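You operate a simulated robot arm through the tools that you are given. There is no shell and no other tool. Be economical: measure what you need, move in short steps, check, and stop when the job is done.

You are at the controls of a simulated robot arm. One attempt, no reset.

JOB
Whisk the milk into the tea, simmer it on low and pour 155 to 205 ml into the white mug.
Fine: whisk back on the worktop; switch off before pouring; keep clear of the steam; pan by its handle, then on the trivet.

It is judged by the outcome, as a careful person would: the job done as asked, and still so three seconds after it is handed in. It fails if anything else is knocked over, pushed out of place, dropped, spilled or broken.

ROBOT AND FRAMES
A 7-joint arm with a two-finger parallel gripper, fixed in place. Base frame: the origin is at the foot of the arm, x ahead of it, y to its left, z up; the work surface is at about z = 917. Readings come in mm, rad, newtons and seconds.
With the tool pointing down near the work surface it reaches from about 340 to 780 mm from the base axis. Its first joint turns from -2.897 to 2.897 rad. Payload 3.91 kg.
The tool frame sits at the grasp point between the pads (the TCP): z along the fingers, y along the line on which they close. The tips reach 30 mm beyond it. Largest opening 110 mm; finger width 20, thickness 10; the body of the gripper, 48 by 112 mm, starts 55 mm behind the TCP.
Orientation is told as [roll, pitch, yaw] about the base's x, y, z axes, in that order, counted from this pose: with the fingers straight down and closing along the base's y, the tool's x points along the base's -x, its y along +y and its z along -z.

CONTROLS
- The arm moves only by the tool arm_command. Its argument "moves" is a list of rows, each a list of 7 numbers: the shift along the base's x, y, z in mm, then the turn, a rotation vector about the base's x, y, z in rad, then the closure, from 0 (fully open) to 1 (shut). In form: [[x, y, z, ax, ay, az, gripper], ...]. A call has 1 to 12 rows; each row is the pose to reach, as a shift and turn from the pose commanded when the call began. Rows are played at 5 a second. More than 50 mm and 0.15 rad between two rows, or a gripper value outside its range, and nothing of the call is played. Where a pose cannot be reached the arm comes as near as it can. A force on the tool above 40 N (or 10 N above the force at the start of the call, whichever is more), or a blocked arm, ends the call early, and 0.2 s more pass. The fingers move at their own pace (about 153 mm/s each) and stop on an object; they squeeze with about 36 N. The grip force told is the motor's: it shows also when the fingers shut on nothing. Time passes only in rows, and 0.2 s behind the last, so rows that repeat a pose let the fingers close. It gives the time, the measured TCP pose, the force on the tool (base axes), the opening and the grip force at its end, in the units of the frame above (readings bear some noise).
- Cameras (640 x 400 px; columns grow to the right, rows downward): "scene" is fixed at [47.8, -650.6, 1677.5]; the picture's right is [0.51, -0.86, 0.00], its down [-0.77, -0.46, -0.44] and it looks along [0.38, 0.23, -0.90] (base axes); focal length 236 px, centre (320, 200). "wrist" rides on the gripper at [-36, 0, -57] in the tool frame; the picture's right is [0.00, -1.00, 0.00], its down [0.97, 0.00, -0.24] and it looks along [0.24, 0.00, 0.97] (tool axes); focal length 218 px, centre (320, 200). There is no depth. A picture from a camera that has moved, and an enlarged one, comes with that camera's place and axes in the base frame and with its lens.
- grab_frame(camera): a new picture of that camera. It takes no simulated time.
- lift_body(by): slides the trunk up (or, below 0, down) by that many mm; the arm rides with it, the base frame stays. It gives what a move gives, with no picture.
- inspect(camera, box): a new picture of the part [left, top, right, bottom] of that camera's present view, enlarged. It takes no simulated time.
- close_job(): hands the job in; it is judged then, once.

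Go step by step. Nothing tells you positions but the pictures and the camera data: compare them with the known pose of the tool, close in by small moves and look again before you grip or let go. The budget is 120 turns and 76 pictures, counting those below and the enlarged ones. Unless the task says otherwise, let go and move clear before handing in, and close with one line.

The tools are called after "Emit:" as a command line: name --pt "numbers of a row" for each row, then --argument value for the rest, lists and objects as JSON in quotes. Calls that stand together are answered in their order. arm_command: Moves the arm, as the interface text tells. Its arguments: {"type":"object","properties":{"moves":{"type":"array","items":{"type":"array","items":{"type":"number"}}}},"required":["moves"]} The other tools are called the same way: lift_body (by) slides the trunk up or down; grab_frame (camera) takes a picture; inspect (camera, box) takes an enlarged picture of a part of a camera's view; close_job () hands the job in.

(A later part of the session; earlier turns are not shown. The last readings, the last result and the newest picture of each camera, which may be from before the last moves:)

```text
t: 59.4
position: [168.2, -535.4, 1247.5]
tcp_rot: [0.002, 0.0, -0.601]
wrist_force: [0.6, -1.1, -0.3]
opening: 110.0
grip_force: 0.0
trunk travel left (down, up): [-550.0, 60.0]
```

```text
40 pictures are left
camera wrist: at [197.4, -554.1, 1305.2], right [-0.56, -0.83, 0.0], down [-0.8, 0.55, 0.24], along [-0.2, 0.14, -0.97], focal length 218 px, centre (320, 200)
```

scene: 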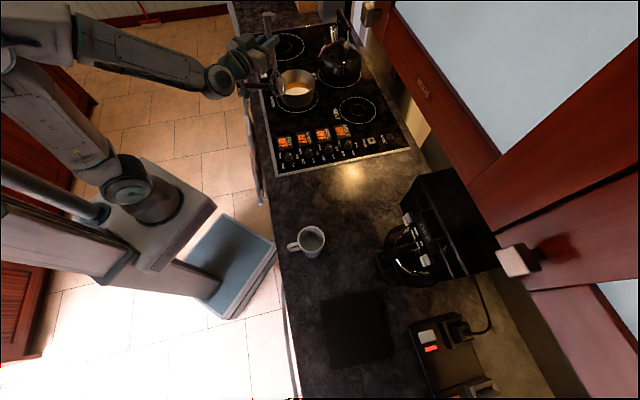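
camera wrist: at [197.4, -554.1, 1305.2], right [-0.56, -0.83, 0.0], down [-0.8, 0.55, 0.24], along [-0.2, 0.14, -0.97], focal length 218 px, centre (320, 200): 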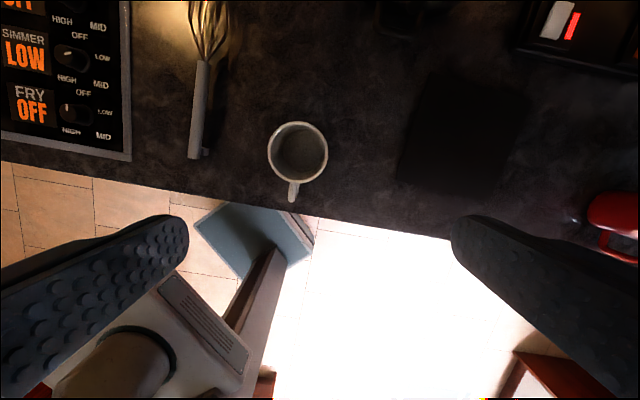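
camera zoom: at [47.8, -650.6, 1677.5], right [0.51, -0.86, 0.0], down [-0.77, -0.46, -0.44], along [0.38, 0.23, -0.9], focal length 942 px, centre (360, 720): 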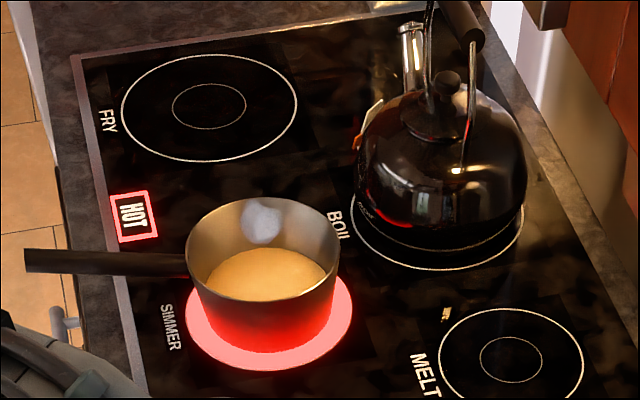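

Step slightly too large; I repeat with smaller steps. (The mug is confirmed at (208,-525).)

Emit:
arm_command --pt "31 19 0 0 0 0 0.3" --pt "62 38 -10 0 0 0 0.6" --pt "95 59 -30 0 0 0 0.6" --pt "130 81 -50 0 0 0 0.6" --pt "165 103 -70 0 0 0 0.6" --pt "200 124 -90 0 0 0 0.6" --pt "235 146 -110 0 0 0 0.6" --pt "270 168 -130 0 0 0 0.6" --pt "305 190 -155 0 0 0 0.6" --pt "341 212 -180 0 0 0 0.6" --pt "341 212 -210 0 0 0 0.6" --pt "341 212 -240 0 0 0 0.6"

Emit:
grab_frame --camera "wrist"

```text
t: 62.0
position: [512.6, -324.6, 1007.7]
tcp_rot: [-0.001, 0.0, -0.599]
wrist_force: [0.0, 0.5, -0.1]
opening: 43.8
grip_force: 0.1
trunk travel left (down, up): [-550.0, 60.0]
```

```text
39 pictures are left
camera wrist: at [541.4, -344.2, 1064.7], right [-0.56, -0.83, 0.0], down [-0.8, 0.55, 0.24], along [-0.2, 0.14, -0.97], focal length 218 px, centre (320, 200)
```

wrist: 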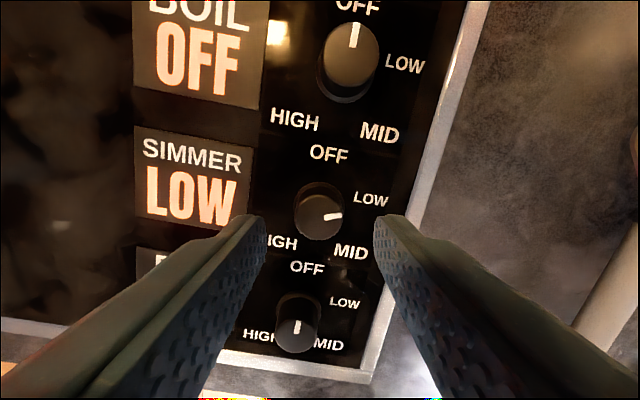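

Centred over the knob again. I let it simmer a few seconds more here, clear of the pan, and look at the pan.

Emit:
arm_command --pt "-2 1 0 0 0 0 0.6" --pt "-2 1 0 0 0 0 0.6" --pt "-2 1 0 0 0 0 0.6" --pt "-2 1 0 0 0 0 0.6" --pt "-2 1 0 0 0 0 0.6" --pt "-2 1 0 0 0 0 0.6" --pt "-2 1 0 0 0 0 0.6" --pt "-2 1 0 0 0 0 0.6" --pt "-2 1 0 0 0 0 0.6" --pt "-2 1 0 0 0 0 0.6" --pt "-2 1 0 0 0 0 0.6" --pt "-2 1 0 0 0 0 0.6"

Emit:
arm_command --pt "0 0 0 0 0 0 0.6" --pt "0 0 0 0 0 0 0.6" --pt "0 0 0 0 0 0 0.6" --pt "0 0 0 0 0 0 0.6" --pt "0 0 0 0 0 0 0.6" --pt "0 0 0 0 0 0 0.6" --pt "0 0 0 0 0 0 0.6" --pt "0 0 0 0 0 0 0.6" --pt "0 0 0 0 0 0 0.6" --pt "0 0 0 0 0 0 0.6" --pt "0 0 0 0 0 0 0.6" --pt "0 0 0 0 0 0 0.6"

Emit:
inspect --camera "scene" --box '[230, 20, 390, 120]'

```text
t: 64.6
position: [508.8, -324.0, 1008.5]
tcp_rot: [0.001, -0.001, -0.602]
wrist_force: [-0.3, -0.3, 0.3]
opening: 44.2
grip_force: 0.1
trunk travel left (down, up): [-550.0, 60.0]
```

```text
t: 67.2
position: [509.8, -323.8, 1009.0]
tcp_rot: [0.0, 0.0, -0.599]
wrist_force: [0.0, 0.2, 0.4]
opening: 44.0
grip_force: 0.0
trunk travel left (down, up): [-550.0, 60.0]
```

```text
4.00 times, centred on (310, 70) of scene
camera zoom: at [47.8, -650.6, 1677.5], right [0.51, -0.86, 0.0], down [-0.77, -0.46, -0.44], along [0.38, 0.23, -0.9], focal length 942 px, centre (360, 720)
```

zoom: 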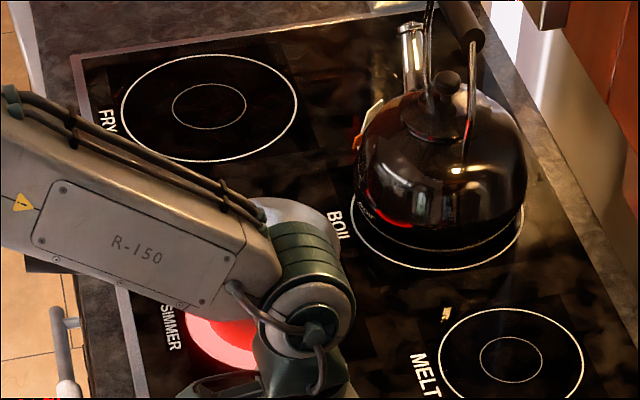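

Simmered ≥16 s. Now grip the knob and turn it back to OFF.

Emit:
arm_command --pt "0 1 -20 0 0 0 0.6" --pt "0 1 -40 0 0 0 0.6" --pt "0 1 -53 0 0 0 0.6" --pt "0 1 -53 0 0 0 0.6" --pt "0 1 -53 0 0 0 1" --pt "0 1 -53 0 0 0 1"

Emit:
arm_command --pt "0 0 0 0 0 0.14 1" --pt "0 0 0 0 0 0.28 1" --pt "0 0 0 0 0 0.42 1" --pt "0 0 0 0 0 0.56 1" --pt "0 0 0 0 0 0.7 1" --pt "0 0 0 0 0 0.84 1" --pt "0 0 0 0 0 0.98 1" --pt "0 0 0 0 0 1.1 1" --pt "0 0 0 0 0 1.23 1" --pt "0 0 0 0 0 1.23 1"

Emit:
grab_frame --camera "wrist"

```text
t: 68.6
position: [509.7, -322.2, 956.3]
tcp_rot: [0.001, -0.004, -0.601]
wrist_force: [4.6, 0.0, 20.3]
opening: 29.3
grip_force: 45.1
trunk travel left (down, up): [-550.0, 60.0]
```

```text
t: 69.7
position: [508.5, -323.9, 956.7]
tcp_rot: [-0.005, -0.008, 0.013]
wrist_force: [0.2, -2.9, 9.6]
opening: 29.0
grip_force: 44.5
trunk travel left (down, up): [-550.0, 60.0]
stopped in row 5: the force on the tool passed its limit (the readings are from after the stop); the commanded pose is now the measured one
```

```text
37 pictures are left
camera wrist: at [544.2, -321.3, 1013.5], right [0.01, -1.0, 0.0], down [-0.97, -0.01, 0.23], along [-0.23, -0.01, -0.97], focal length 218 px, centre (320, 200)
```

wrist: 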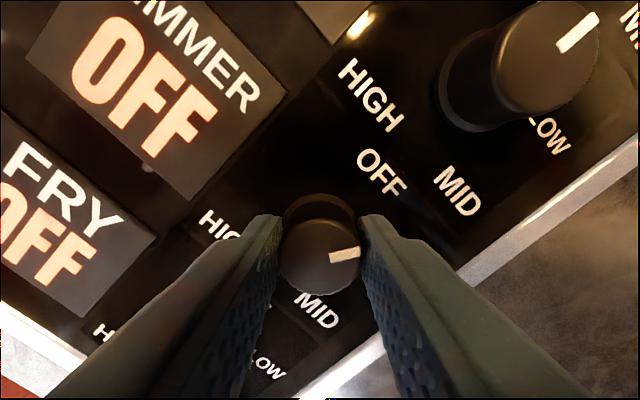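

Display already reads OFF; a press-force stop interrupted mid-turn. I finish the remaining 35° with slight relief upward.

Emit:
arm_command --pt "0 0 1 0 0 0.1 1" --pt "0 0 1 0 0 0.2 1" --pt "0 0 1 0 0 0.3 1" --pt "0 0 1 0 0 0.4 1" --pt "0 0 1 0 0 0.5 1" --pt "0 0 1 0 0 0.6 1" --pt "0 0 1 0 0 0.6 1"

Emit:
grab_frame --camera "wrist"

```text
t: 71.3
position: [510.8, -324.2, 956.2]
tcp_rot: [-0.004, -0.007, 0.614]
wrist_force: [0.4, -8.2, -4.4]
opening: 29.3
grip_force: 44.3
trunk travel left (down, up): [-550.0, 60.0]
```

```text
36 pictures are left
camera wrist: at [538.3, -301.9, 1013.6], right [0.58, -0.82, 0.0], down [-0.79, -0.56, 0.23], along [-0.19, -0.14, -0.97], focal length 218 px, centre (320, 200)
```

wrist: 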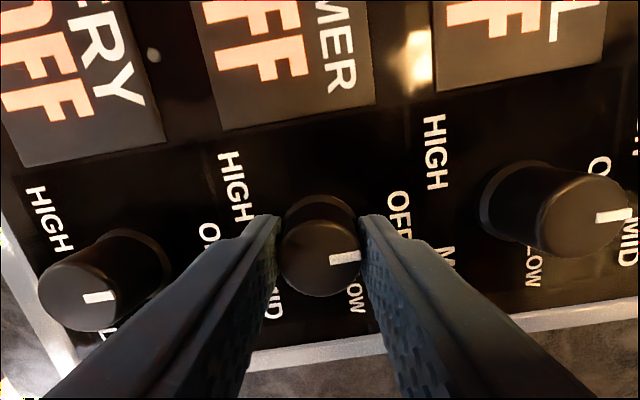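

SIMMER is OFF, pointer at OFF. Release, rise and swing round on the base side toward the pan handle.

Emit:
arm_command --pt "0 0 0 0 0 0 0.7" --pt "0 0 0 0 0 0 0.6" --pt "0 0 0 0 0 0 0.6" --pt "0 0 30 0 0 0 0.6" --pt "0 0 75 0 0 0 0.6" --pt "-5 15 115 0 0 -0.12 0.6" --pt "-10 45 145 0 0 -0.26 0.6" --pt "-10 85 165 0 0 -0.4 0.6" --pt "-10 130 180 0 0 -0.54 0.6" --pt "-5 175 190 0 0 -0.68 0.6" --pt "0 220 195 0 0 -0.82 0.6" --pt "10 260 200 0 0 -0.96 0.6"

Emit:
arm_command --pt "15 20 0 0 0 -0.14 0.5" --pt "35 38 0 0 0 -0.28 0.4" --pt "60 55 0 0 0 -0.42 0.4" --pt "85 65 0 0 0 -0.56 0.4" --pt "105 70 0 0 0 -0.62 0.4"

Emit:
grab_frame --camera "wrist"

Emit:
inspect --camera "scene" --box '[230, 20, 390, 120]'

```text
t: 73.9
position: [522.3, -57.8, 1156.8]
tcp_rot: [-0.006, -0.007, -0.344]
wrist_force: [-0.4, 0.1, -0.2]
opening: 44.2
grip_force: 0.1
trunk travel left (down, up): [-550.0, 60.0]
```

```text
t: 75.1
position: [626.2, 7.8, 1155.4]
tcp_rot: [-0.004, -0.005, -0.967]
wrist_force: [0.6, 0.1, 0.8]
opening: 66.1
grip_force: 0.1
trunk travel left (down, up): [-550.0, 60.0]
```

```text
35 pictures are left
camera wrist: at [645.4, -20.9, 1213.6], right [-0.82, -0.57, 0.0], down [-0.55, 0.8, 0.23], along [-0.14, 0.19, -0.97], focal length 218 px, centre (320, 200)
```

wrist: 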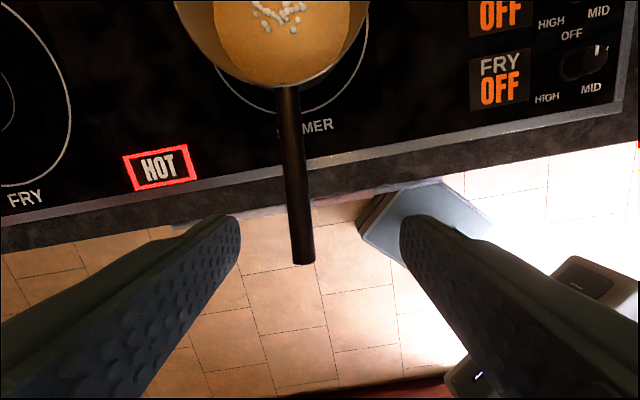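

```text
4.00 times, centred on (310, 70) of scene
camera zoom: at [47.8, -650.6, 1677.5], right [0.51, -0.86, 0.0], down [-0.77, -0.46, -0.44], along [0.38, 0.23, -0.9], focal length 942 px, centre (360, 720)
```

zoom: 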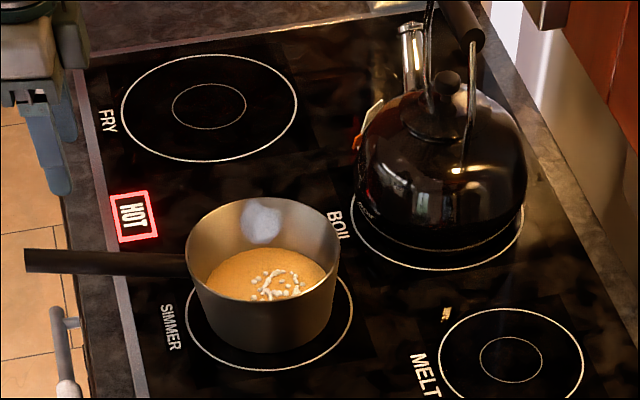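

Bubbles show it has simmered, ring is off. Handle runs from (694,-46) to (595,74), az ≈129°, z≈1010–1025. I align over the grip point (659,-3) and go down part way.

Emit:
arm_command --pt "15 -5 -10 0.004 0.005 0.04 0.4" --pt "33 -11 -30 0.004 0.005 0.075 0.4" --pt "33 -11 -60 0.004 0.005 0.075 0.4" --pt "33 -11 -85 0.004 0.005 0.075 0.4"

Emit:
grab_frame --camera "wrist"

Emit:
inspect --camera "scene" --box '[220, 40, 348, 120]'

```text
t: 76.1
position: [658.7, -2.8, 1071.8]
tcp_rot: [-0.007, 0.0, -0.89]
wrist_force: [0.2, -0.5, 0.2]
opening: 65.9
grip_force: 0.0
trunk travel left (down, up): [-550.0, 60.0]
```

```text
33 pictures are left
camera wrist: at [680.6, -30.1, 1127.8], right [-0.78, -0.63, 0.01], down [-0.61, 0.75, 0.24], along [-0.16, 0.18, -0.97], focal length 218 px, centre (320, 200)
```

wrist: 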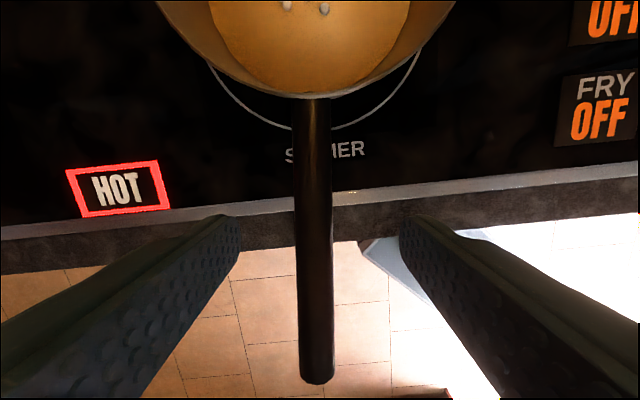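

```text
5.00 times, centred on (284, 80) of scene
camera zoom: at [47.8, -650.6, 1677.5], right [0.51, -0.86, 0.0], down [-0.77, -0.46, -0.44], along [0.38, 0.23, -0.9], focal length 1178 px, centre (500, 800)
```

zoom: 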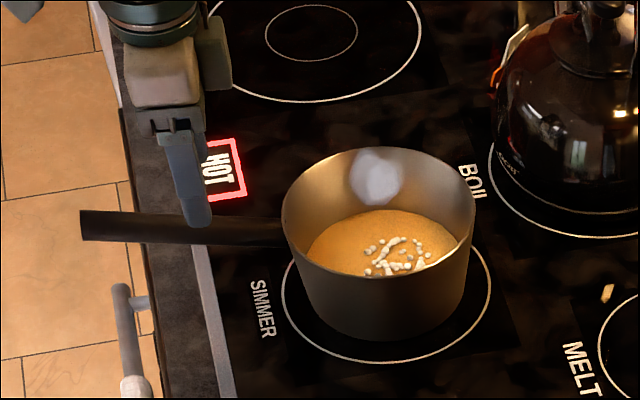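

Aligned within 3 mm. Shift slightly, descend to z≈1010 and close on the handle.

Emit:
arm_command --pt "2 2 -25 0.005 0 0 0.4" --pt "2 2 -50 0.005 0 0 0.4" --pt "2 2 -62 0.005 0 0 0.4" --pt "2 2 -62 0.005 0 0 0.4" --pt "2 2 -62 0.005 0 0 0.7" --pt "2 2 -62 0.005 0 0 1" --pt "2 2 -62 0.005 0 0 1" --pt "2 2 -62 0.005 0 0 1"

Emit:
grab_frame --camera "wrist"

Emit:
inspect --camera "scene" --box '[220, 40, 348, 120]'

```text
t: 77.9
position: [662.9, -2.0, 1009.6]
tcp_rot: [-0.002, 0.004, -0.887]
wrist_force: [2.2, 1.4, 0.0]
opening: 22.5
grip_force: 36.0
trunk travel left (down, up): [-550.0, 60.0]
```

```text
31 pictures are left
camera wrist: at [683.7, -28.3, 1066.5], right [-0.78, -0.63, 0.0], down [-0.61, 0.75, 0.24], along [-0.16, 0.19, -0.97], focal length 218 px, centre (320, 200)
```

wrist: 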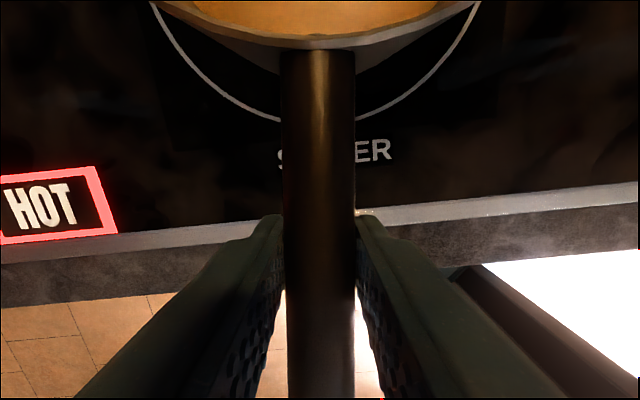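

```text
5.00 times, centred on (284, 80) of scene
camera zoom: at [47.8, -650.6, 1677.5], right [0.51, -0.86, 0.0], down [-0.77, -0.46, -0.44], along [0.38, 0.23, -0.9], focal length 1178 px, centre (500, 800)
```

zoom: 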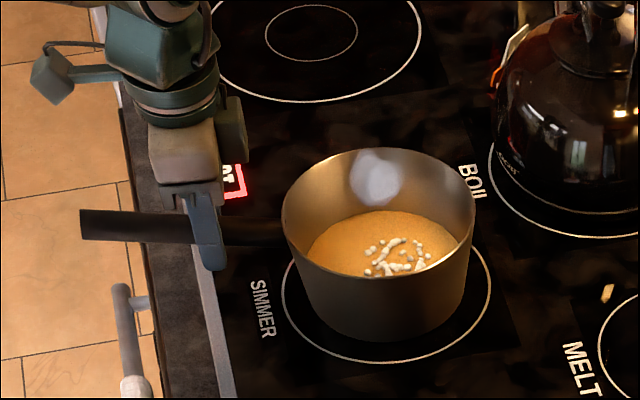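

Handle gripped (22.5 mm). Small test lift of 20 mm to check that the pan does not droop.

Emit:
arm_command --pt "0 0 4 0 0 0 1" --pt "0 0 8 0 0 0 1" --pt "0 0 13 0 0 0 1" --pt "0 0 20 0 0 0 1" --pt "0 0 20 0 0 0 1"

Emit:
grab_frame --camera "wrist"

Emit:
inspect --camera "scene" --box '[220, 40, 348, 120]'

```text
t: 79.1
position: [660.4, -1.9, 1029.5]
tcp_rot: [-0.004, 0.004, -0.891]
wrist_force: [0.3, -0.7, -7.0]
opening: 22.7
grip_force: 36.6
trunk travel left (down, up): [-550.0, 60.0]
```

```text
29 pictures are left
camera wrist: at [683.7, -28.5, 1087.0], right [-0.78, -0.63, 0.0], down [-0.61, 0.75, 0.24], along [-0.16, 0.19, -0.97], focal length 218 px, centre (320, 200)
```

wrist: 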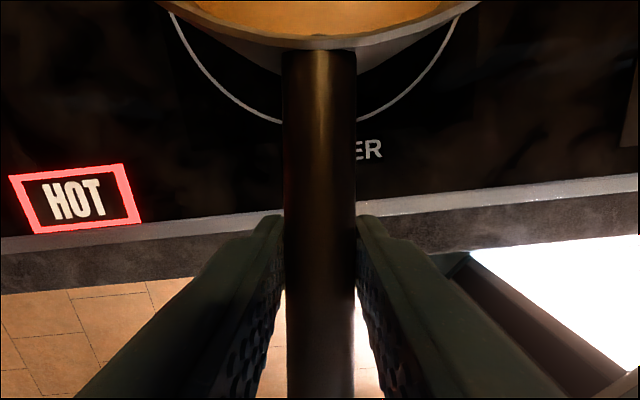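

```text
5.00 times, centred on (284, 80) of scene
camera zoom: at [47.8, -650.6, 1677.5], right [0.51, -0.86, 0.0], down [-0.77, -0.46, -0.44], along [0.38, 0.23, -0.9], focal length 1178 px, centre (500, 800)
```

zoom: 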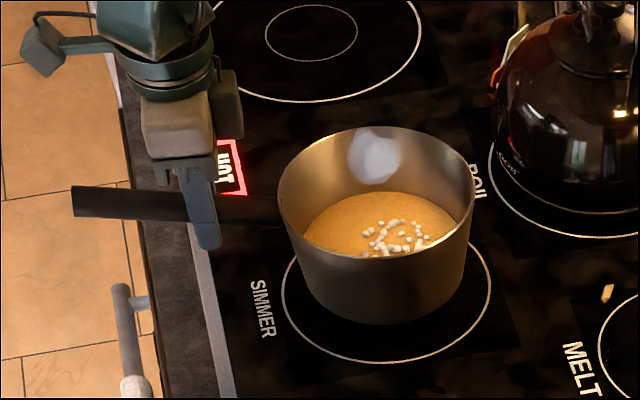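

The pan holds level (≈7 N). I lift to z≈1155 and carry it gently along the counter toward the mug, keeping its orientation.

Emit:
arm_command --pt "0 0 15 0 0 0 1" --pt "0 0 40 0 0 0 1" --pt "0 0 70 0 0 0 1" --pt "0 0 100 0 0 0 1" --pt "-8 -6 120 0 0 0 1" --pt "-24 -19 125 0 0 0 1" --pt "-48 -38 125 0 0 0 1" --pt "-72 -57 125 0 0 0 1" --pt "-96 -76 125 0 0 0 1" --pt "-120 -95 125 0 0 0 1" --pt "-144 -114 125 0 0 0 1" --pt "-160 -127 125 0 0 0 1"

Emit:
grab_frame --camera "scene"

```text
t: 81.7
position: [500.1, -129.7, 1152.8]
tcp_rot: [-0.001, 0.002, -0.89]
wrist_force: [-0.7, 0.1, -7.6]
opening: 23.0
grip_force: 36.9
trunk travel left (down, up): [-550.0, 60.0]
```

```text
27 pictures are left
```

scene: 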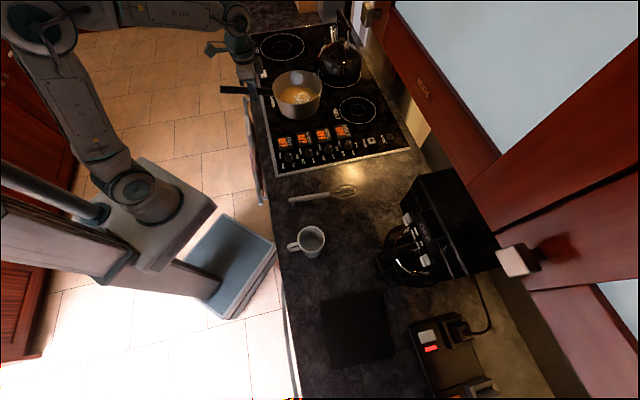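

All level. Continuing past the mug at this height.

Emit:
arm_command --pt "-12 -9 0 0 0 0 1" --pt "-36 -28 0 0 0 0 1" --pt "-62 -49 0 0 0 0 1" --pt "-88 -70 0 0 0 0 1" --pt "-115 -91 0 0 0 0 1" --pt "-142 -112 0 0 0 0 1" --pt "-169 -133 0 0 0 0 1" --pt "-196 -154 0 0 0 0 1" --pt "-223 -175 0 0 0 0 1" --pt "-250 -196 0 0 0 0 1" --pt "-277 -217 0 0 0 0 1" --pt "-290 -228 0 0 0 0 1"

Emit:
arm_command --pt "-10 -8 0 0 0 0 1" --pt "-32 -25 0 0 0 0 1" --pt "-56 -44 0 0 0 0 1" --pt "-80 -63 0 0 0 0 1" --pt "-104 -82 0 0 0 0 1" --pt "-122 -98 0 0 0 0 1" --pt "-130 -103 0 0 0 0 1" --pt "-130 -103 0 0 0 0 1"

Emit:
grab_frame --camera "wrist"

Emit:
inspect --camera "scene" --box '[240, 180, 400, 280]'

```text
t: 84.3
position: [210.8, -356.7, 1154.1]
tcp_rot: [-0.002, 0.005, -0.889]
wrist_force: [-0.5, -0.8, -7.6]
opening: 22.5
grip_force: 35.5
trunk travel left (down, up): [-550.0, 60.0]
```

```text
t: 86.1
position: [82.4, -460.4, 1154.5]
tcp_rot: [0.0, 0.005, -0.889]
wrist_force: [-0.4, 0.7, -7.8]
opening: 22.7
grip_force: 36.4
trunk travel left (down, up): [-550.0, 60.0]
```

```text
26 pictures are left
camera wrist: at [104.1, -486.2, 1211.5], right [-0.78, -0.63, 0.0], down [-0.61, 0.75, 0.25], along [-0.16, 0.19, -0.97], focal length 218 px, centre (320, 200)
```

wrist: 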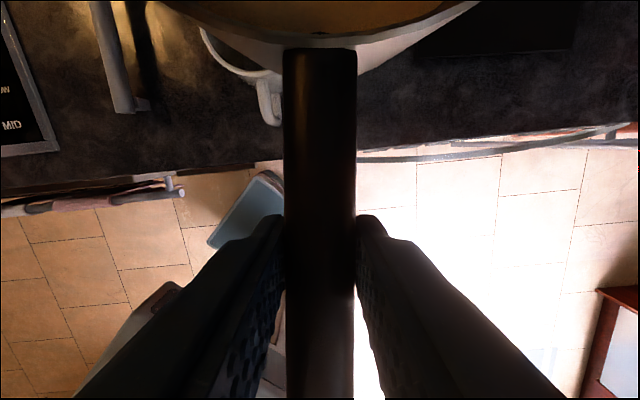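

```text
4.00 times, centred on (320, 230) of scene
camera zoom: at [47.8, -650.6, 1677.5], right [0.51, -0.86, 0.0], down [-0.77, -0.46, -0.44], along [0.38, 0.23, -0.9], focal length 942 px, centre (320, 80)
```

zoom: 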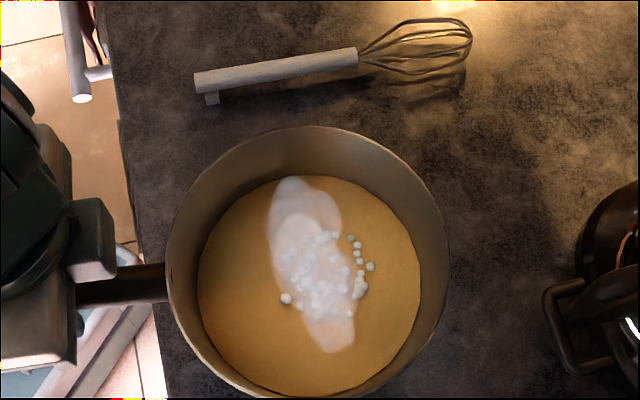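

The pan is level but at this side it hides the mug from the scene camera, so I'll pour from the hob side instead: pan centre 70 mm from the mug centre. Moving back there.

Emit:
arm_command --pt "10 9 0 0 0 0 1" --pt "30 27 0 0 0 0 1" --pt "52 47 0 0 0 0 1" --pt "74 68 0 0 0 0 1" --pt "90 83 0 0 0 0 1" --pt "95 88 -5 0 0 0 1" --pt "95 88 -15 0 0 0 1" --pt "95 88 -27 0 0 0 1" --pt "95 88 -34 0 0 0 1" --pt "95 88 -34 0 0 0 1"

Emit:
inspect --camera "scene" --box '[240, 160, 400, 260]'

```text
t: 88.3
position: [174.2, -370.0, 1120.4]
tcp_rot: [-0.001, 0.005, -0.891]
wrist_force: [0.1, 1.0, -7.9]
opening: 22.7
grip_force: 35.8
trunk travel left (down, up): [-550.0, 60.0]
```

```text
4.00 times, centred on (320, 210) of scene
camera zoom: at [47.8, -650.6, 1677.5], right [0.51, -0.86, 0.0], down [-0.77, -0.46, -0.44], along [0.38, 0.23, -0.9], focal length 942 px, centre (320, 160)
```

zoom: 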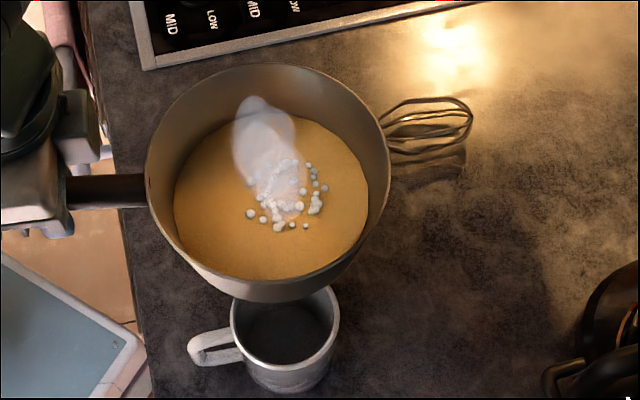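

Very good view: pan is beside the mug, aligned along the handle direction. I shift 5 mm and tilt slowly to ~23°, below the spill angle.

Emit:
arm_command --pt "4 3 0 0.025 -0.031 0 1" --pt "4 3 0 0.063 -0.078 0 1" --pt "4 3 0 0.101 -0.124 0 1" --pt "4 3 0 0.138 -0.171 0 1" --pt "4 3 0 0.176 -0.218 0 1" --pt "4 3 0 0.214 -0.264 0 1" --pt "4 3 0 0.252 -0.311 0 1" --pt "4 3 0 0.252 -0.311 0 1" --pt "4 3 0 0.252 -0.311 0 1"

Emit:
inspect --camera "scene" --box '[240, 160, 400, 260]'

```text
t: 90.3
position: [179.5, -369.5, 1120.0]
tcp_rot: [0.399, 0.004, -0.89]
wrist_force: [0.2, -0.3, -8.2]
opening: 22.7
grip_force: 35.6
trunk travel left (down, up): [-550.0, 60.0]
```

```text
4.00 times, centred on (320, 210) of scene
camera zoom: at [47.8, -650.6, 1677.5], right [0.51, -0.86, 0.0], down [-0.77, -0.46, -0.44], along [0.38, 0.23, -0.9], focal length 942 px, centre (320, 160)
```

zoom: 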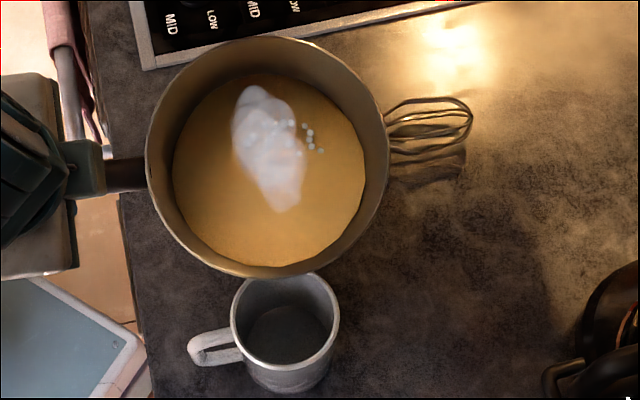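

No flow yet; weight ≈8 N. Tilt further by 0.12 rad.

Emit:
arm_command --pt "0 0 0 0.025 -0.031 0 1" --pt "0 0 0 0.05 -0.062 0 1" --pt "0 0 0 0.075 -0.093 0 1" --pt "0 0 0 0.075 -0.093 0 1" --pt "0 0 0 0.075 -0.093 0 1"

Emit:
inspect --camera "scene" --box '[240, 160, 400, 260]'

```text
t: 91.5
position: [179.7, -369.3, 1119.4]
tcp_rot: [0.518, 0.003, -0.89]
wrist_force: [0.6, -0.3, -7.3]
opening: 22.5
grip_force: 36.2
trunk travel left (down, up): [-550.0, 60.0]
```

```text
4.00 times, centred on (320, 210) of scene
camera zoom: at [47.8, -650.6, 1677.5], right [0.51, -0.86, 0.0], down [-0.77, -0.46, -0.44], along [0.38, 0.23, -0.9], focal length 942 px, centre (320, 160)
```

zoom: 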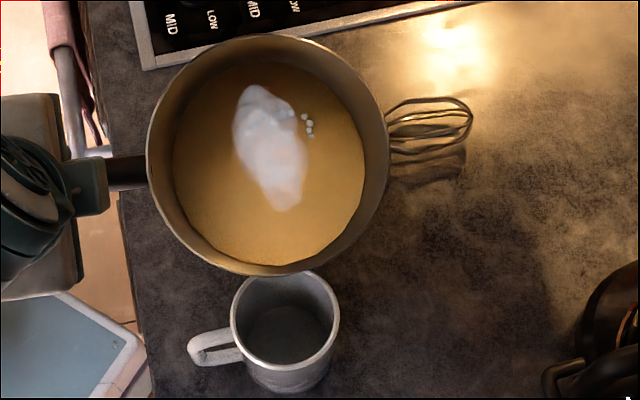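

Still holding. Lip sits just short of the mug centre. Tilt on by 0.1.

Emit:
arm_command --pt "0 0 0 0.025 -0.031 0 1" --pt "0 0 0 0.05 -0.062 0 1" --pt "0 0 0 0.063 -0.078 0 1" --pt "0 0 0 0.063 -0.078 0 1" --pt "0 0 0 0.063 -0.078 0 1"

Emit:
inspect --camera "scene" --box '[240, 160, 400, 260]'

```text
t: 92.7
position: [179.2, -368.5, 1120.3]
tcp_rot: [0.618, 0.003, -0.886]
wrist_force: [0.1, 0.1, -7.7]
opening: 23.0
grip_force: 36.2
trunk travel left (down, up): [-550.0, 60.0]
```

```text
4.00 times, centred on (320, 210) of scene
camera zoom: at [47.8, -650.6, 1677.5], right [0.51, -0.86, 0.0], down [-0.77, -0.46, -0.44], along [0.38, 0.23, -0.9], focal length 942 px, centre (320, 160)
```

zoom: 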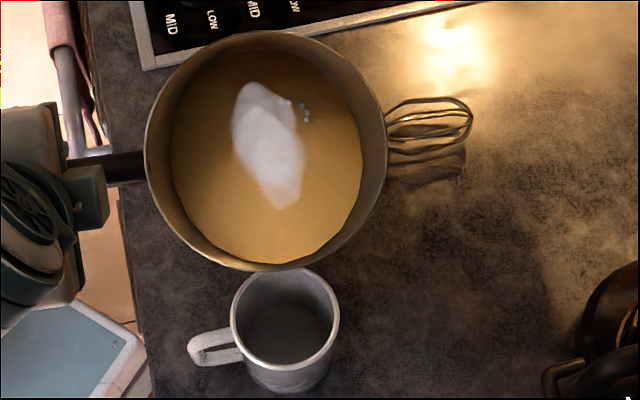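

No flow at 35°. Another 0.1 rad, watching.

Emit:
arm_command --pt "0 0 0 0.025 -0.031 0 1" --pt "0 0 0 0.05 -0.062 0 1" --pt "0 0 0 0.063 -0.078 0 1" --pt "0 0 0 0.063 -0.078 0 1" --pt "0 0 0 0.063 -0.078 0 1"

Emit:
inspect --camera "scene" --box '[240, 160, 400, 260]'

```text
t: 93.9
position: [179.1, -369.2, 1120.6]
tcp_rot: [0.718, 0.003, -0.887]
wrist_force: [0.2, 0.2, -6.5]
opening: 22.7
grip_force: 35.8
trunk travel left (down, up): [-550.0, 60.0]
```

```text
4.00 times, centred on (320, 210) of scene
camera zoom: at [47.8, -650.6, 1677.5], right [0.51, -0.86, 0.0], down [-0.77, -0.46, -0.44], along [0.38, 0.23, -0.9], focal length 942 px, centre (320, 160)
```

zoom: 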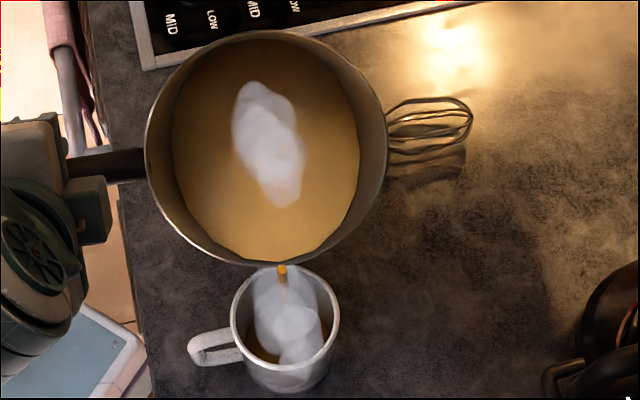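

It pours into the mug. I hold the angle and read the weight repeatedly.

Emit:
arm_command --pt "0 0 0 0 0 0 1"

Emit:
arm_command --pt "0 0 0 0 0 0 1"

Emit:
inspect --camera "scene" --box '[270, 210, 350, 260]'

```text
t: 94.3
position: [179.5, -368.0, 1120.0]
tcp_rot: [0.717, 0.004, -0.887]
wrist_force: [-0.6, 0.0, -7.0]
opening: 22.6
grip_force: 35.3
trunk travel left (down, up): [-550.0, 60.0]
```

```text
t: 94.7
position: [180.6, -368.1, 1122.4]
tcp_rot: [0.718, 0.004, -0.886]
wrist_force: [-0.4, 0.6, -7.3]
opening: 22.7
grip_force: 36.0
trunk travel left (down, up): [-550.0, 60.0]
```

```text
8.00 times, centred on (310, 235) of scene
camera zoom: at [47.8, -650.6, 1677.5], right [0.51, -0.86, 0.0], down [-0.77, -0.46, -0.44], along [0.38, 0.23, -0.9], focal length 1885 px, centre (400, -80)
```

zoom: 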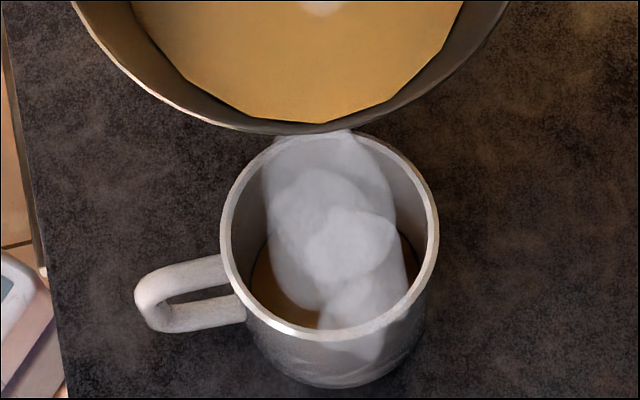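

Flow stopped by itself at this angle: about 55 ml so far (weight loss ≈0.55 N, level ≈15 mm). Tilt 0.06 more and hold.

Emit:
arm_command --pt "0 0 0 0.019 -0.023 0 1" --pt "0 0 0 0.038 -0.047 0 1" --pt "0 0 0 0.038 -0.047 0 1" --pt "0 0 0 0.038 -0.047 0 1" --pt "0 0 0 0.038 -0.047 0 1" --pt "0 0 0 0.038 -0.047 0 1"

Emit:
arm_command --pt "0 0 0 0 0 0 1"

Emit:
arm_command --pt "0 0 0 0 0 0 1"

Emit:
arm_command --pt "0 0 0 0 0 0 1"

Emit:
inspect --camera "scene" --box '[270, 210, 350, 260]'

```text
t: 96.1
position: [179.0, -368.3, 1121.2]
tcp_rot: [0.779, 0.003, -0.886]
wrist_force: [-0.6, 0.4, -7.4]
opening: 22.6
grip_force: 36.0
trunk travel left (down, up): [-550.0, 60.0]
```

```text
t: 96.5
position: [179.0, -368.9, 1120.5]
tcp_rot: [0.777, 0.003, -0.886]
wrist_force: [0.0, 0.4, -6.7]
opening: 22.7
grip_force: 36.1
trunk travel left (down, up): [-550.0, 60.0]
```

```text
t: 96.9
position: [179.6, -368.5, 1120.1]
tcp_rot: [0.779, 0.004, -0.887]
wrist_force: [0.6, 0.9, -6.4]
opening: 23.0
grip_force: 35.8
trunk travel left (down, up): [-550.0, 60.0]
```

```text
t: 97.3
position: [180.5, -369.4, 1120.0]
tcp_rot: [0.779, 0.003, -0.887]
wrist_force: [-0.2, -0.2, -6.4]
opening: 22.5
grip_force: 35.9
trunk travel left (down, up): [-550.0, 60.0]
```

```text
8.00 times, centred on (310, 235) of scene
camera zoom: at [47.8, -650.6, 1677.5], right [0.51, -0.86, 0.0], down [-0.77, -0.46, -0.44], along [0.38, 0.23, -0.9], focal length 1885 px, centre (400, -80)
```

zoom: 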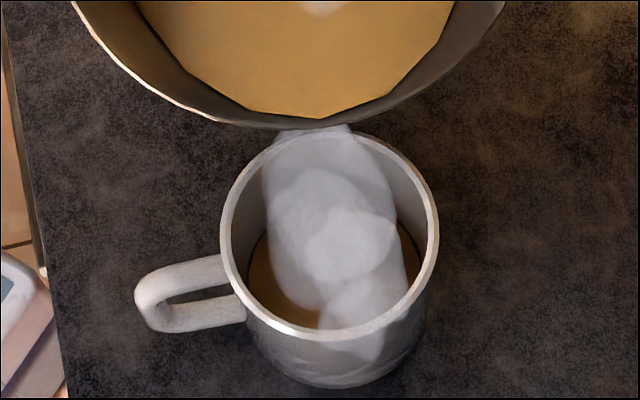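

About 100 ml by weight (≈45 ml per 0.06 rad). Tilt 0.07 more, wait for flow to stop, and average the weight.

Emit:
arm_command --pt "0 0 0 0.022 -0.027 0 1" --pt "0 0 0 0.044 -0.054 0 1" --pt "0 0 0 0.044 -0.054 0 1" --pt "0 0 0 0.044 -0.054 0 1" --pt "0 0 0 0.044 -0.054 0 1" --pt "0 0 0 0.044 -0.054 0 1" --pt "0 0 0 0.044 -0.054 0 1" --pt "0 0 0 0.044 -0.054 0 1"

Emit:
arm_command --pt "0 0 0 0 0 0 1"

Emit:
arm_command --pt "0 0 0 0 0 0 1"

Emit:
arm_command --pt "0 0 0 0 0 0 1"

Emit:
inspect --camera "scene" --box '[270, 210, 350, 260]'

```text
t: 99.1
position: [179.1, -368.6, 1121.4]
tcp_rot: [0.849, 0.004, -0.886]
wrist_force: [-0.1, -0.4, -7.0]
opening: 22.8
grip_force: 35.7
trunk travel left (down, up): [-550.0, 60.0]
```

```text
t: 99.5
position: [179.2, -367.7, 1119.3]
tcp_rot: [0.847, 0.004, -0.887]
wrist_force: [0.2, 0.9, -6.8]
opening: 22.4
grip_force: 35.8
trunk travel left (down, up): [-550.0, 60.0]
```

```text
t: 99.9
position: [178.7, -367.8, 1121.4]
tcp_rot: [0.849, 0.003, -0.887]
wrist_force: [-0.9, 0.6, -6.0]
opening: 23.1
grip_force: 36.1
trunk travel left (down, up): [-550.0, 60.0]
```

```text
t: 100.3
position: [179.3, -367.6, 1121.6]
tcp_rot: [0.849, 0.005, -0.885]
wrist_force: [-0.1, 0.1, -5.7]
opening: 23.1
grip_force: 35.6
trunk travel left (down, up): [-550.0, 60.0]
```

```text
8.00 times, centred on (310, 235) of scene
camera zoom: at [47.8, -650.6, 1677.5], right [0.51, -0.86, 0.0], down [-0.77, -0.46, -0.44], along [0.38, 0.23, -0.9], focal length 1885 px, centre (400, -80)
```

zoom: 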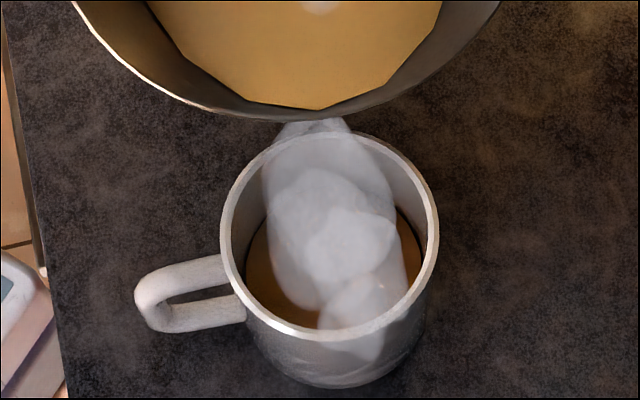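

By weight ≈138 ml, consistent with the level seen. Tilt 0.055 more (≈35 ml), hold and average again.

Emit:
arm_command --pt "0 0 0 0.017 -0.021 0 1" --pt "0 0 0 0.035 -0.043 0 1" --pt "0 0 0 0.035 -0.043 0 1" --pt "0 0 0 0.035 -0.043 0 1" --pt "0 0 0 0.035 -0.043 0 1" --pt "0 0 0 0.035 -0.043 0 1" --pt "0 0 0 0.035 -0.043 0 1" --pt "0 0 0 0.035 -0.043 0 1"

Emit:
arm_command --pt "0 0 0 0 0 0 1"

Emit:
arm_command --pt "0 0 0 0 0 0 1"

Emit:
arm_command --pt "0 0 0 0 0 0 1"

Emit:
arm_command --pt "0 0 0 0 0 0 1"

Emit:
arm_command --pt "0 0 0 0 0 0 1"

Emit:
inspect --camera "scene" --box '[270, 210, 350, 260]'

```text
t: 102.1
position: [178.5, -368.9, 1120.0]
tcp_rot: [0.904, 0.004, -0.886]
wrist_force: [0.3, -0.4, -5.8]
opening: 22.8
grip_force: 36.2
trunk travel left (down, up): [-550.0, 60.0]
```

```text
t: 102.5
position: [179.3, -368.7, 1119.2]
tcp_rot: [0.906, 0.004, -0.887]
wrist_force: [0.2, -0.2, -5.2]
opening: 22.2
grip_force: 36.2
trunk travel left (down, up): [-550.0, 60.0]
```

```text
t: 102.9
position: [178.6, -368.9, 1120.1]
tcp_rot: [0.903, 0.002, -0.887]
wrist_force: [-0.2, 0.1, -6.1]
opening: 22.7
grip_force: 35.7
trunk travel left (down, up): [-550.0, 60.0]
```

```text
t: 103.3
position: [179.2, -368.7, 1120.3]
tcp_rot: [0.905, 0.004, -0.886]
wrist_force: [0.5, 0.8, -6.0]
opening: 22.7
grip_force: 36.0
trunk travel left (down, up): [-550.0, 60.0]
```

```text
t: 103.7
position: [179.5, -368.5, 1121.2]
tcp_rot: [0.905, 0.004, -0.887]
wrist_force: [0.0, -0.1, -5.7]
opening: 22.8
grip_force: 36.0
trunk travel left (down, up): [-550.0, 60.0]
```

```text
t: 104.1
position: [179.1, -368.7, 1119.8]
tcp_rot: [0.904, 0.004, -0.887]
wrist_force: [-0.1, 1.0, -5.0]
opening: 22.6
grip_force: 35.9
trunk travel left (down, up): [-550.0, 60.0]
```

```text
8.00 times, centred on (310, 235) of scene
camera zoom: at [47.8, -650.6, 1677.5], right [0.51, -0.86, 0.0], down [-0.77, -0.46, -0.44], along [0.38, 0.23, -0.9], focal length 1885 px, centre (400, -80)
```

zoom: 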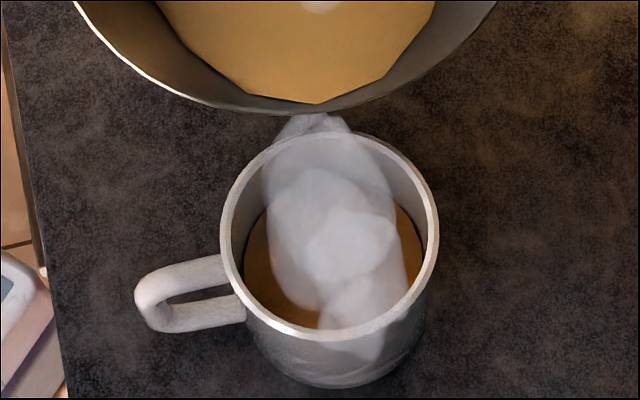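

The weight suggests ~200 ml, the level somewhat less. I tilt back upright now and average more weight readings.

Emit:
arm_command --pt "0 0 3 -0.076 0.093 0 1" --pt "0 0 6 -0.151 0.186 0 1" --pt "0 0 10 -0.227 0.28 0 1" --pt "0 0 14 -0.302 0.373 0 1" --pt "0 0 18 -0.378 0.466 0 1" --pt "0 0 22 -0.453 0.56 0 1" --pt "0 0 26 -0.52 0.642 0 1" --pt "0 0 30 -0.569 0.703 0 1" --pt "0 0 30 -0.569 0.703 0 1" --pt "0 0 30 -0.569 0.703 0 1"

Emit:
arm_command --pt "0 0 0 0 0 0 1"

Emit:
arm_command --pt "0 0 0 0 0 0 1"

Emit:
arm_command --pt "0 0 0 0 0 0 1"

Emit:
arm_command --pt "0 0 0 0 0 0 1"

Emit:
inspect --camera "scene" --box '[240, 160, 400, 260]'

```text
t: 106.3
position: [180.5, -370.2, 1150.5]
tcp_rot: [-0.002, 0.004, -0.89]
wrist_force: [0.0, 0.6, -6.3]
opening: 22.5
grip_force: 35.7
trunk travel left (down, up): [-550.0, 60.0]
```

```text
t: 106.7
position: [179.7, -369.1, 1150.7]
tcp_rot: [-0.003, 0.006, -0.89]
wrist_force: [0.1, -0.3, -6.6]
opening: 22.5
grip_force: 36.2
trunk travel left (down, up): [-550.0, 60.0]
```

```text
t: 107.1
position: [178.6, -369.1, 1150.3]
tcp_rot: [-0.001, 0.005, -0.891]
wrist_force: [0.8, 0.0, -6.7]
opening: 22.4
grip_force: 36.3
trunk travel left (down, up): [-550.0, 60.0]
```

```text
t: 107.5
position: [179.6, -370.0, 1151.7]
tcp_rot: [-0.002, 0.006, -0.89]
wrist_force: [0.3, -0.2, -7.0]
opening: 22.8
grip_force: 36.0
trunk travel left (down, up): [-550.0, 60.0]
```

```text
t: 107.9
position: [180.0, -369.2, 1151.3]
tcp_rot: [-0.001, 0.006, -0.89]
wrist_force: [0.4, 0.1, -6.4]
opening: 22.5
grip_force: 36.5
trunk travel left (down, up): [-550.0, 60.0]
```

```text
4.00 times, centred on (320, 210) of scene
camera zoom: at [47.8, -650.6, 1677.5], right [0.51, -0.86, 0.0], down [-0.77, -0.46, -0.44], along [0.38, 0.23, -0.9], focal length 942 px, centre (320, 160)
```

zoom: 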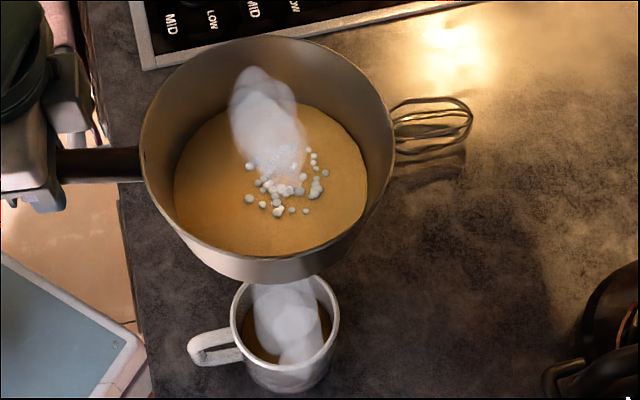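

Weight readings scatter too much (100–200 ml), so I'll judge by the mug's level: shift the pan away 40 mm and zoom on the mug.

Emit:
arm_command --pt "10 8 0 0 0 0 1" --pt "24 20 0 0 0 0 1" --pt "36 29 0 0 0 0 1" --pt "40 32 0 0 0 0 1" --pt "40 32 0 0 0 0 1" --pt "40 32 0 0 0 0 1"

Emit:
inspect --camera "scene" --box '[288, 222, 336, 262]'

Emit:
grab_frame --camera "wrist"

```text
t: 109.3
position: [220.7, -337.6, 1149.8]
tcp_rot: [-0.002, 0.005, -0.889]
wrist_force: [0.4, 0.3, -6.0]
opening: 22.7
grip_force: 35.6
trunk travel left (down, up): [-550.0, 60.0]
```

```text
10.00 times, centred on (312, 242) of scene
camera zoom: at [47.8, -650.6, 1677.5], right [0.51, -0.86, 0.0], down [-0.77, -0.46, -0.44], along [0.38, 0.23, -0.9], focal length 2356 px, centre (400, -220)
```

zoom: 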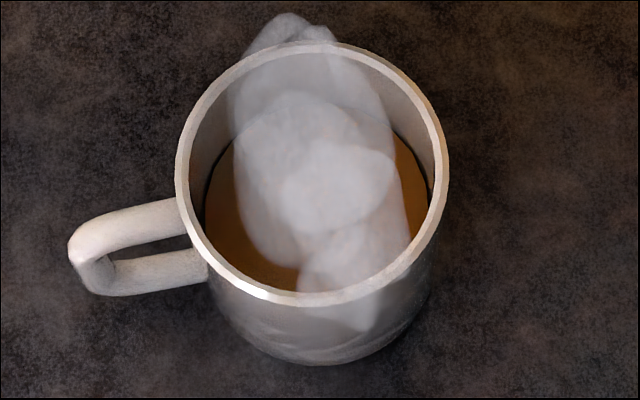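

```text
13 pictures are left
camera wrist: at [242.4, -363.7, 1206.6], right [-0.78, -0.63, 0.0], down [-0.61, 0.75, 0.24], along [-0.15, 0.19, -0.97], focal length 218 px, centre (320, 200)
```

wrist: 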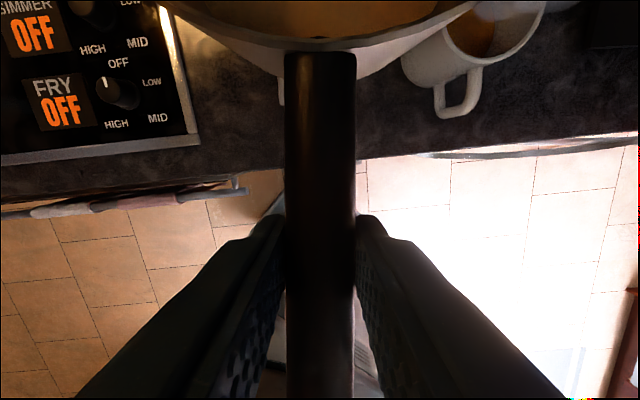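

The mug's level is at z≈977, i.e. about 180 ml, in agreement with the combined weight average (~165 ml): inside the range. Now I carry the pan over toward the trivet at (74,-760).

Emit:
arm_command --pt "-7 -9 3 0 0 0 1" --pt "-22 -30 6 0 0 0 1" --pt "-40 -54 8 0 0 0 1" --pt "-58 -78 8 0 0 0 1" --pt "-76 -102 8 0 0 0 1" --pt "-94 -127 8 0 0 0 1" --pt "-112 -152 8 0 0 0 1" --pt "-130 -176 8 0 0 0 1" --pt "-148 -200 8 0 0 0 1" --pt "-166 -224 8 0 0 0 1" --pt "-184 -249 8 0 0 0 1" --pt "-200 -270 8 0 0 0 1"

Emit:
arm_command --pt "-10 -14 0 0 0 0 1" --pt "-22 -30 0 0 0 0 1" --pt "-29 -40 0 0 0 0 1" --pt "-29 -40 -10 0 0 0 1" --pt "-29 -40 -30 0 0 0 1" --pt "-29 -40 -55 0 0 0 1" --pt "-29 -40 -75 0 0 0 1" --pt "-29 -40 -85 0 0 0 1" --pt "-29 -40 -85 0 0 0 1"

Emit:
inspect --camera "scene" --box '[260, 220, 480, 400]'

```text
t: 111.9
position: [17.7, -607.5, 1157.7]
tcp_rot: [0.001, 0.004, -0.89]
wrist_force: [0.7, 0.0, -5.2]
opening: 22.7
grip_force: 35.9
trunk travel left (down, up): [-550.0, 60.0]
```

```text
t: 113.9
position: [-7.4, -645.9, 1073.6]
tcp_rot: [0.001, 0.005, -0.89]
wrist_force: [0.4, -0.7, -6.1]
opening: 22.7
grip_force: 35.8
trunk travel left (down, up): [-550.0, 60.0]
```

```text
2.22 times, centred on (370, 310) of scene
camera zoom: at [47.8, -650.6, 1677.5], right [0.51, -0.86, 0.0], down [-0.77, -0.46, -0.44], along [0.38, 0.23, -0.9], focal length 524 px, centre (209, -44)
```

zoom: 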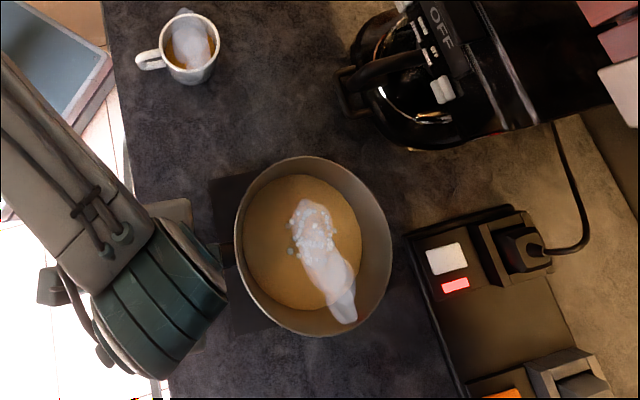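

The pan is centred over the trivet. Lowering gently toward contact.

Emit:
arm_command --pt "-2 -1 -15 0 0 0 1" --pt "-2 -1 -30 0 0 0 1" --pt "-2 -1 -42 0 0 0 1" --pt "-2 -1 -48 0 0 0 1" --pt "-2 -1 -48 0 0 0 1"

Emit:
arm_command --pt "0 0 -2 0 0 0 1" --pt "0 0 -5 0 0 0 1" --pt "0 0 -5 0 0 0 1"

```text
t: 115.1
position: [-10.3, -647.4, 1026.4]
tcp_rot: [0.0, 0.003, -0.892]
wrist_force: [-0.2, 0.6, -1.3]
opening: 22.6
grip_force: 35.4
trunk travel left (down, up): [-550.0, 60.0]
```

```text
t: 115.9
position: [-12.7, -646.9, 1021.1]
tcp_rot: [0.0, 0.005, -0.889]
wrist_force: [-2.4, 2.0, 3.0]
opening: 22.7
grip_force: 35.8
trunk travel left (down, up): [-550.0, 60.0]
```

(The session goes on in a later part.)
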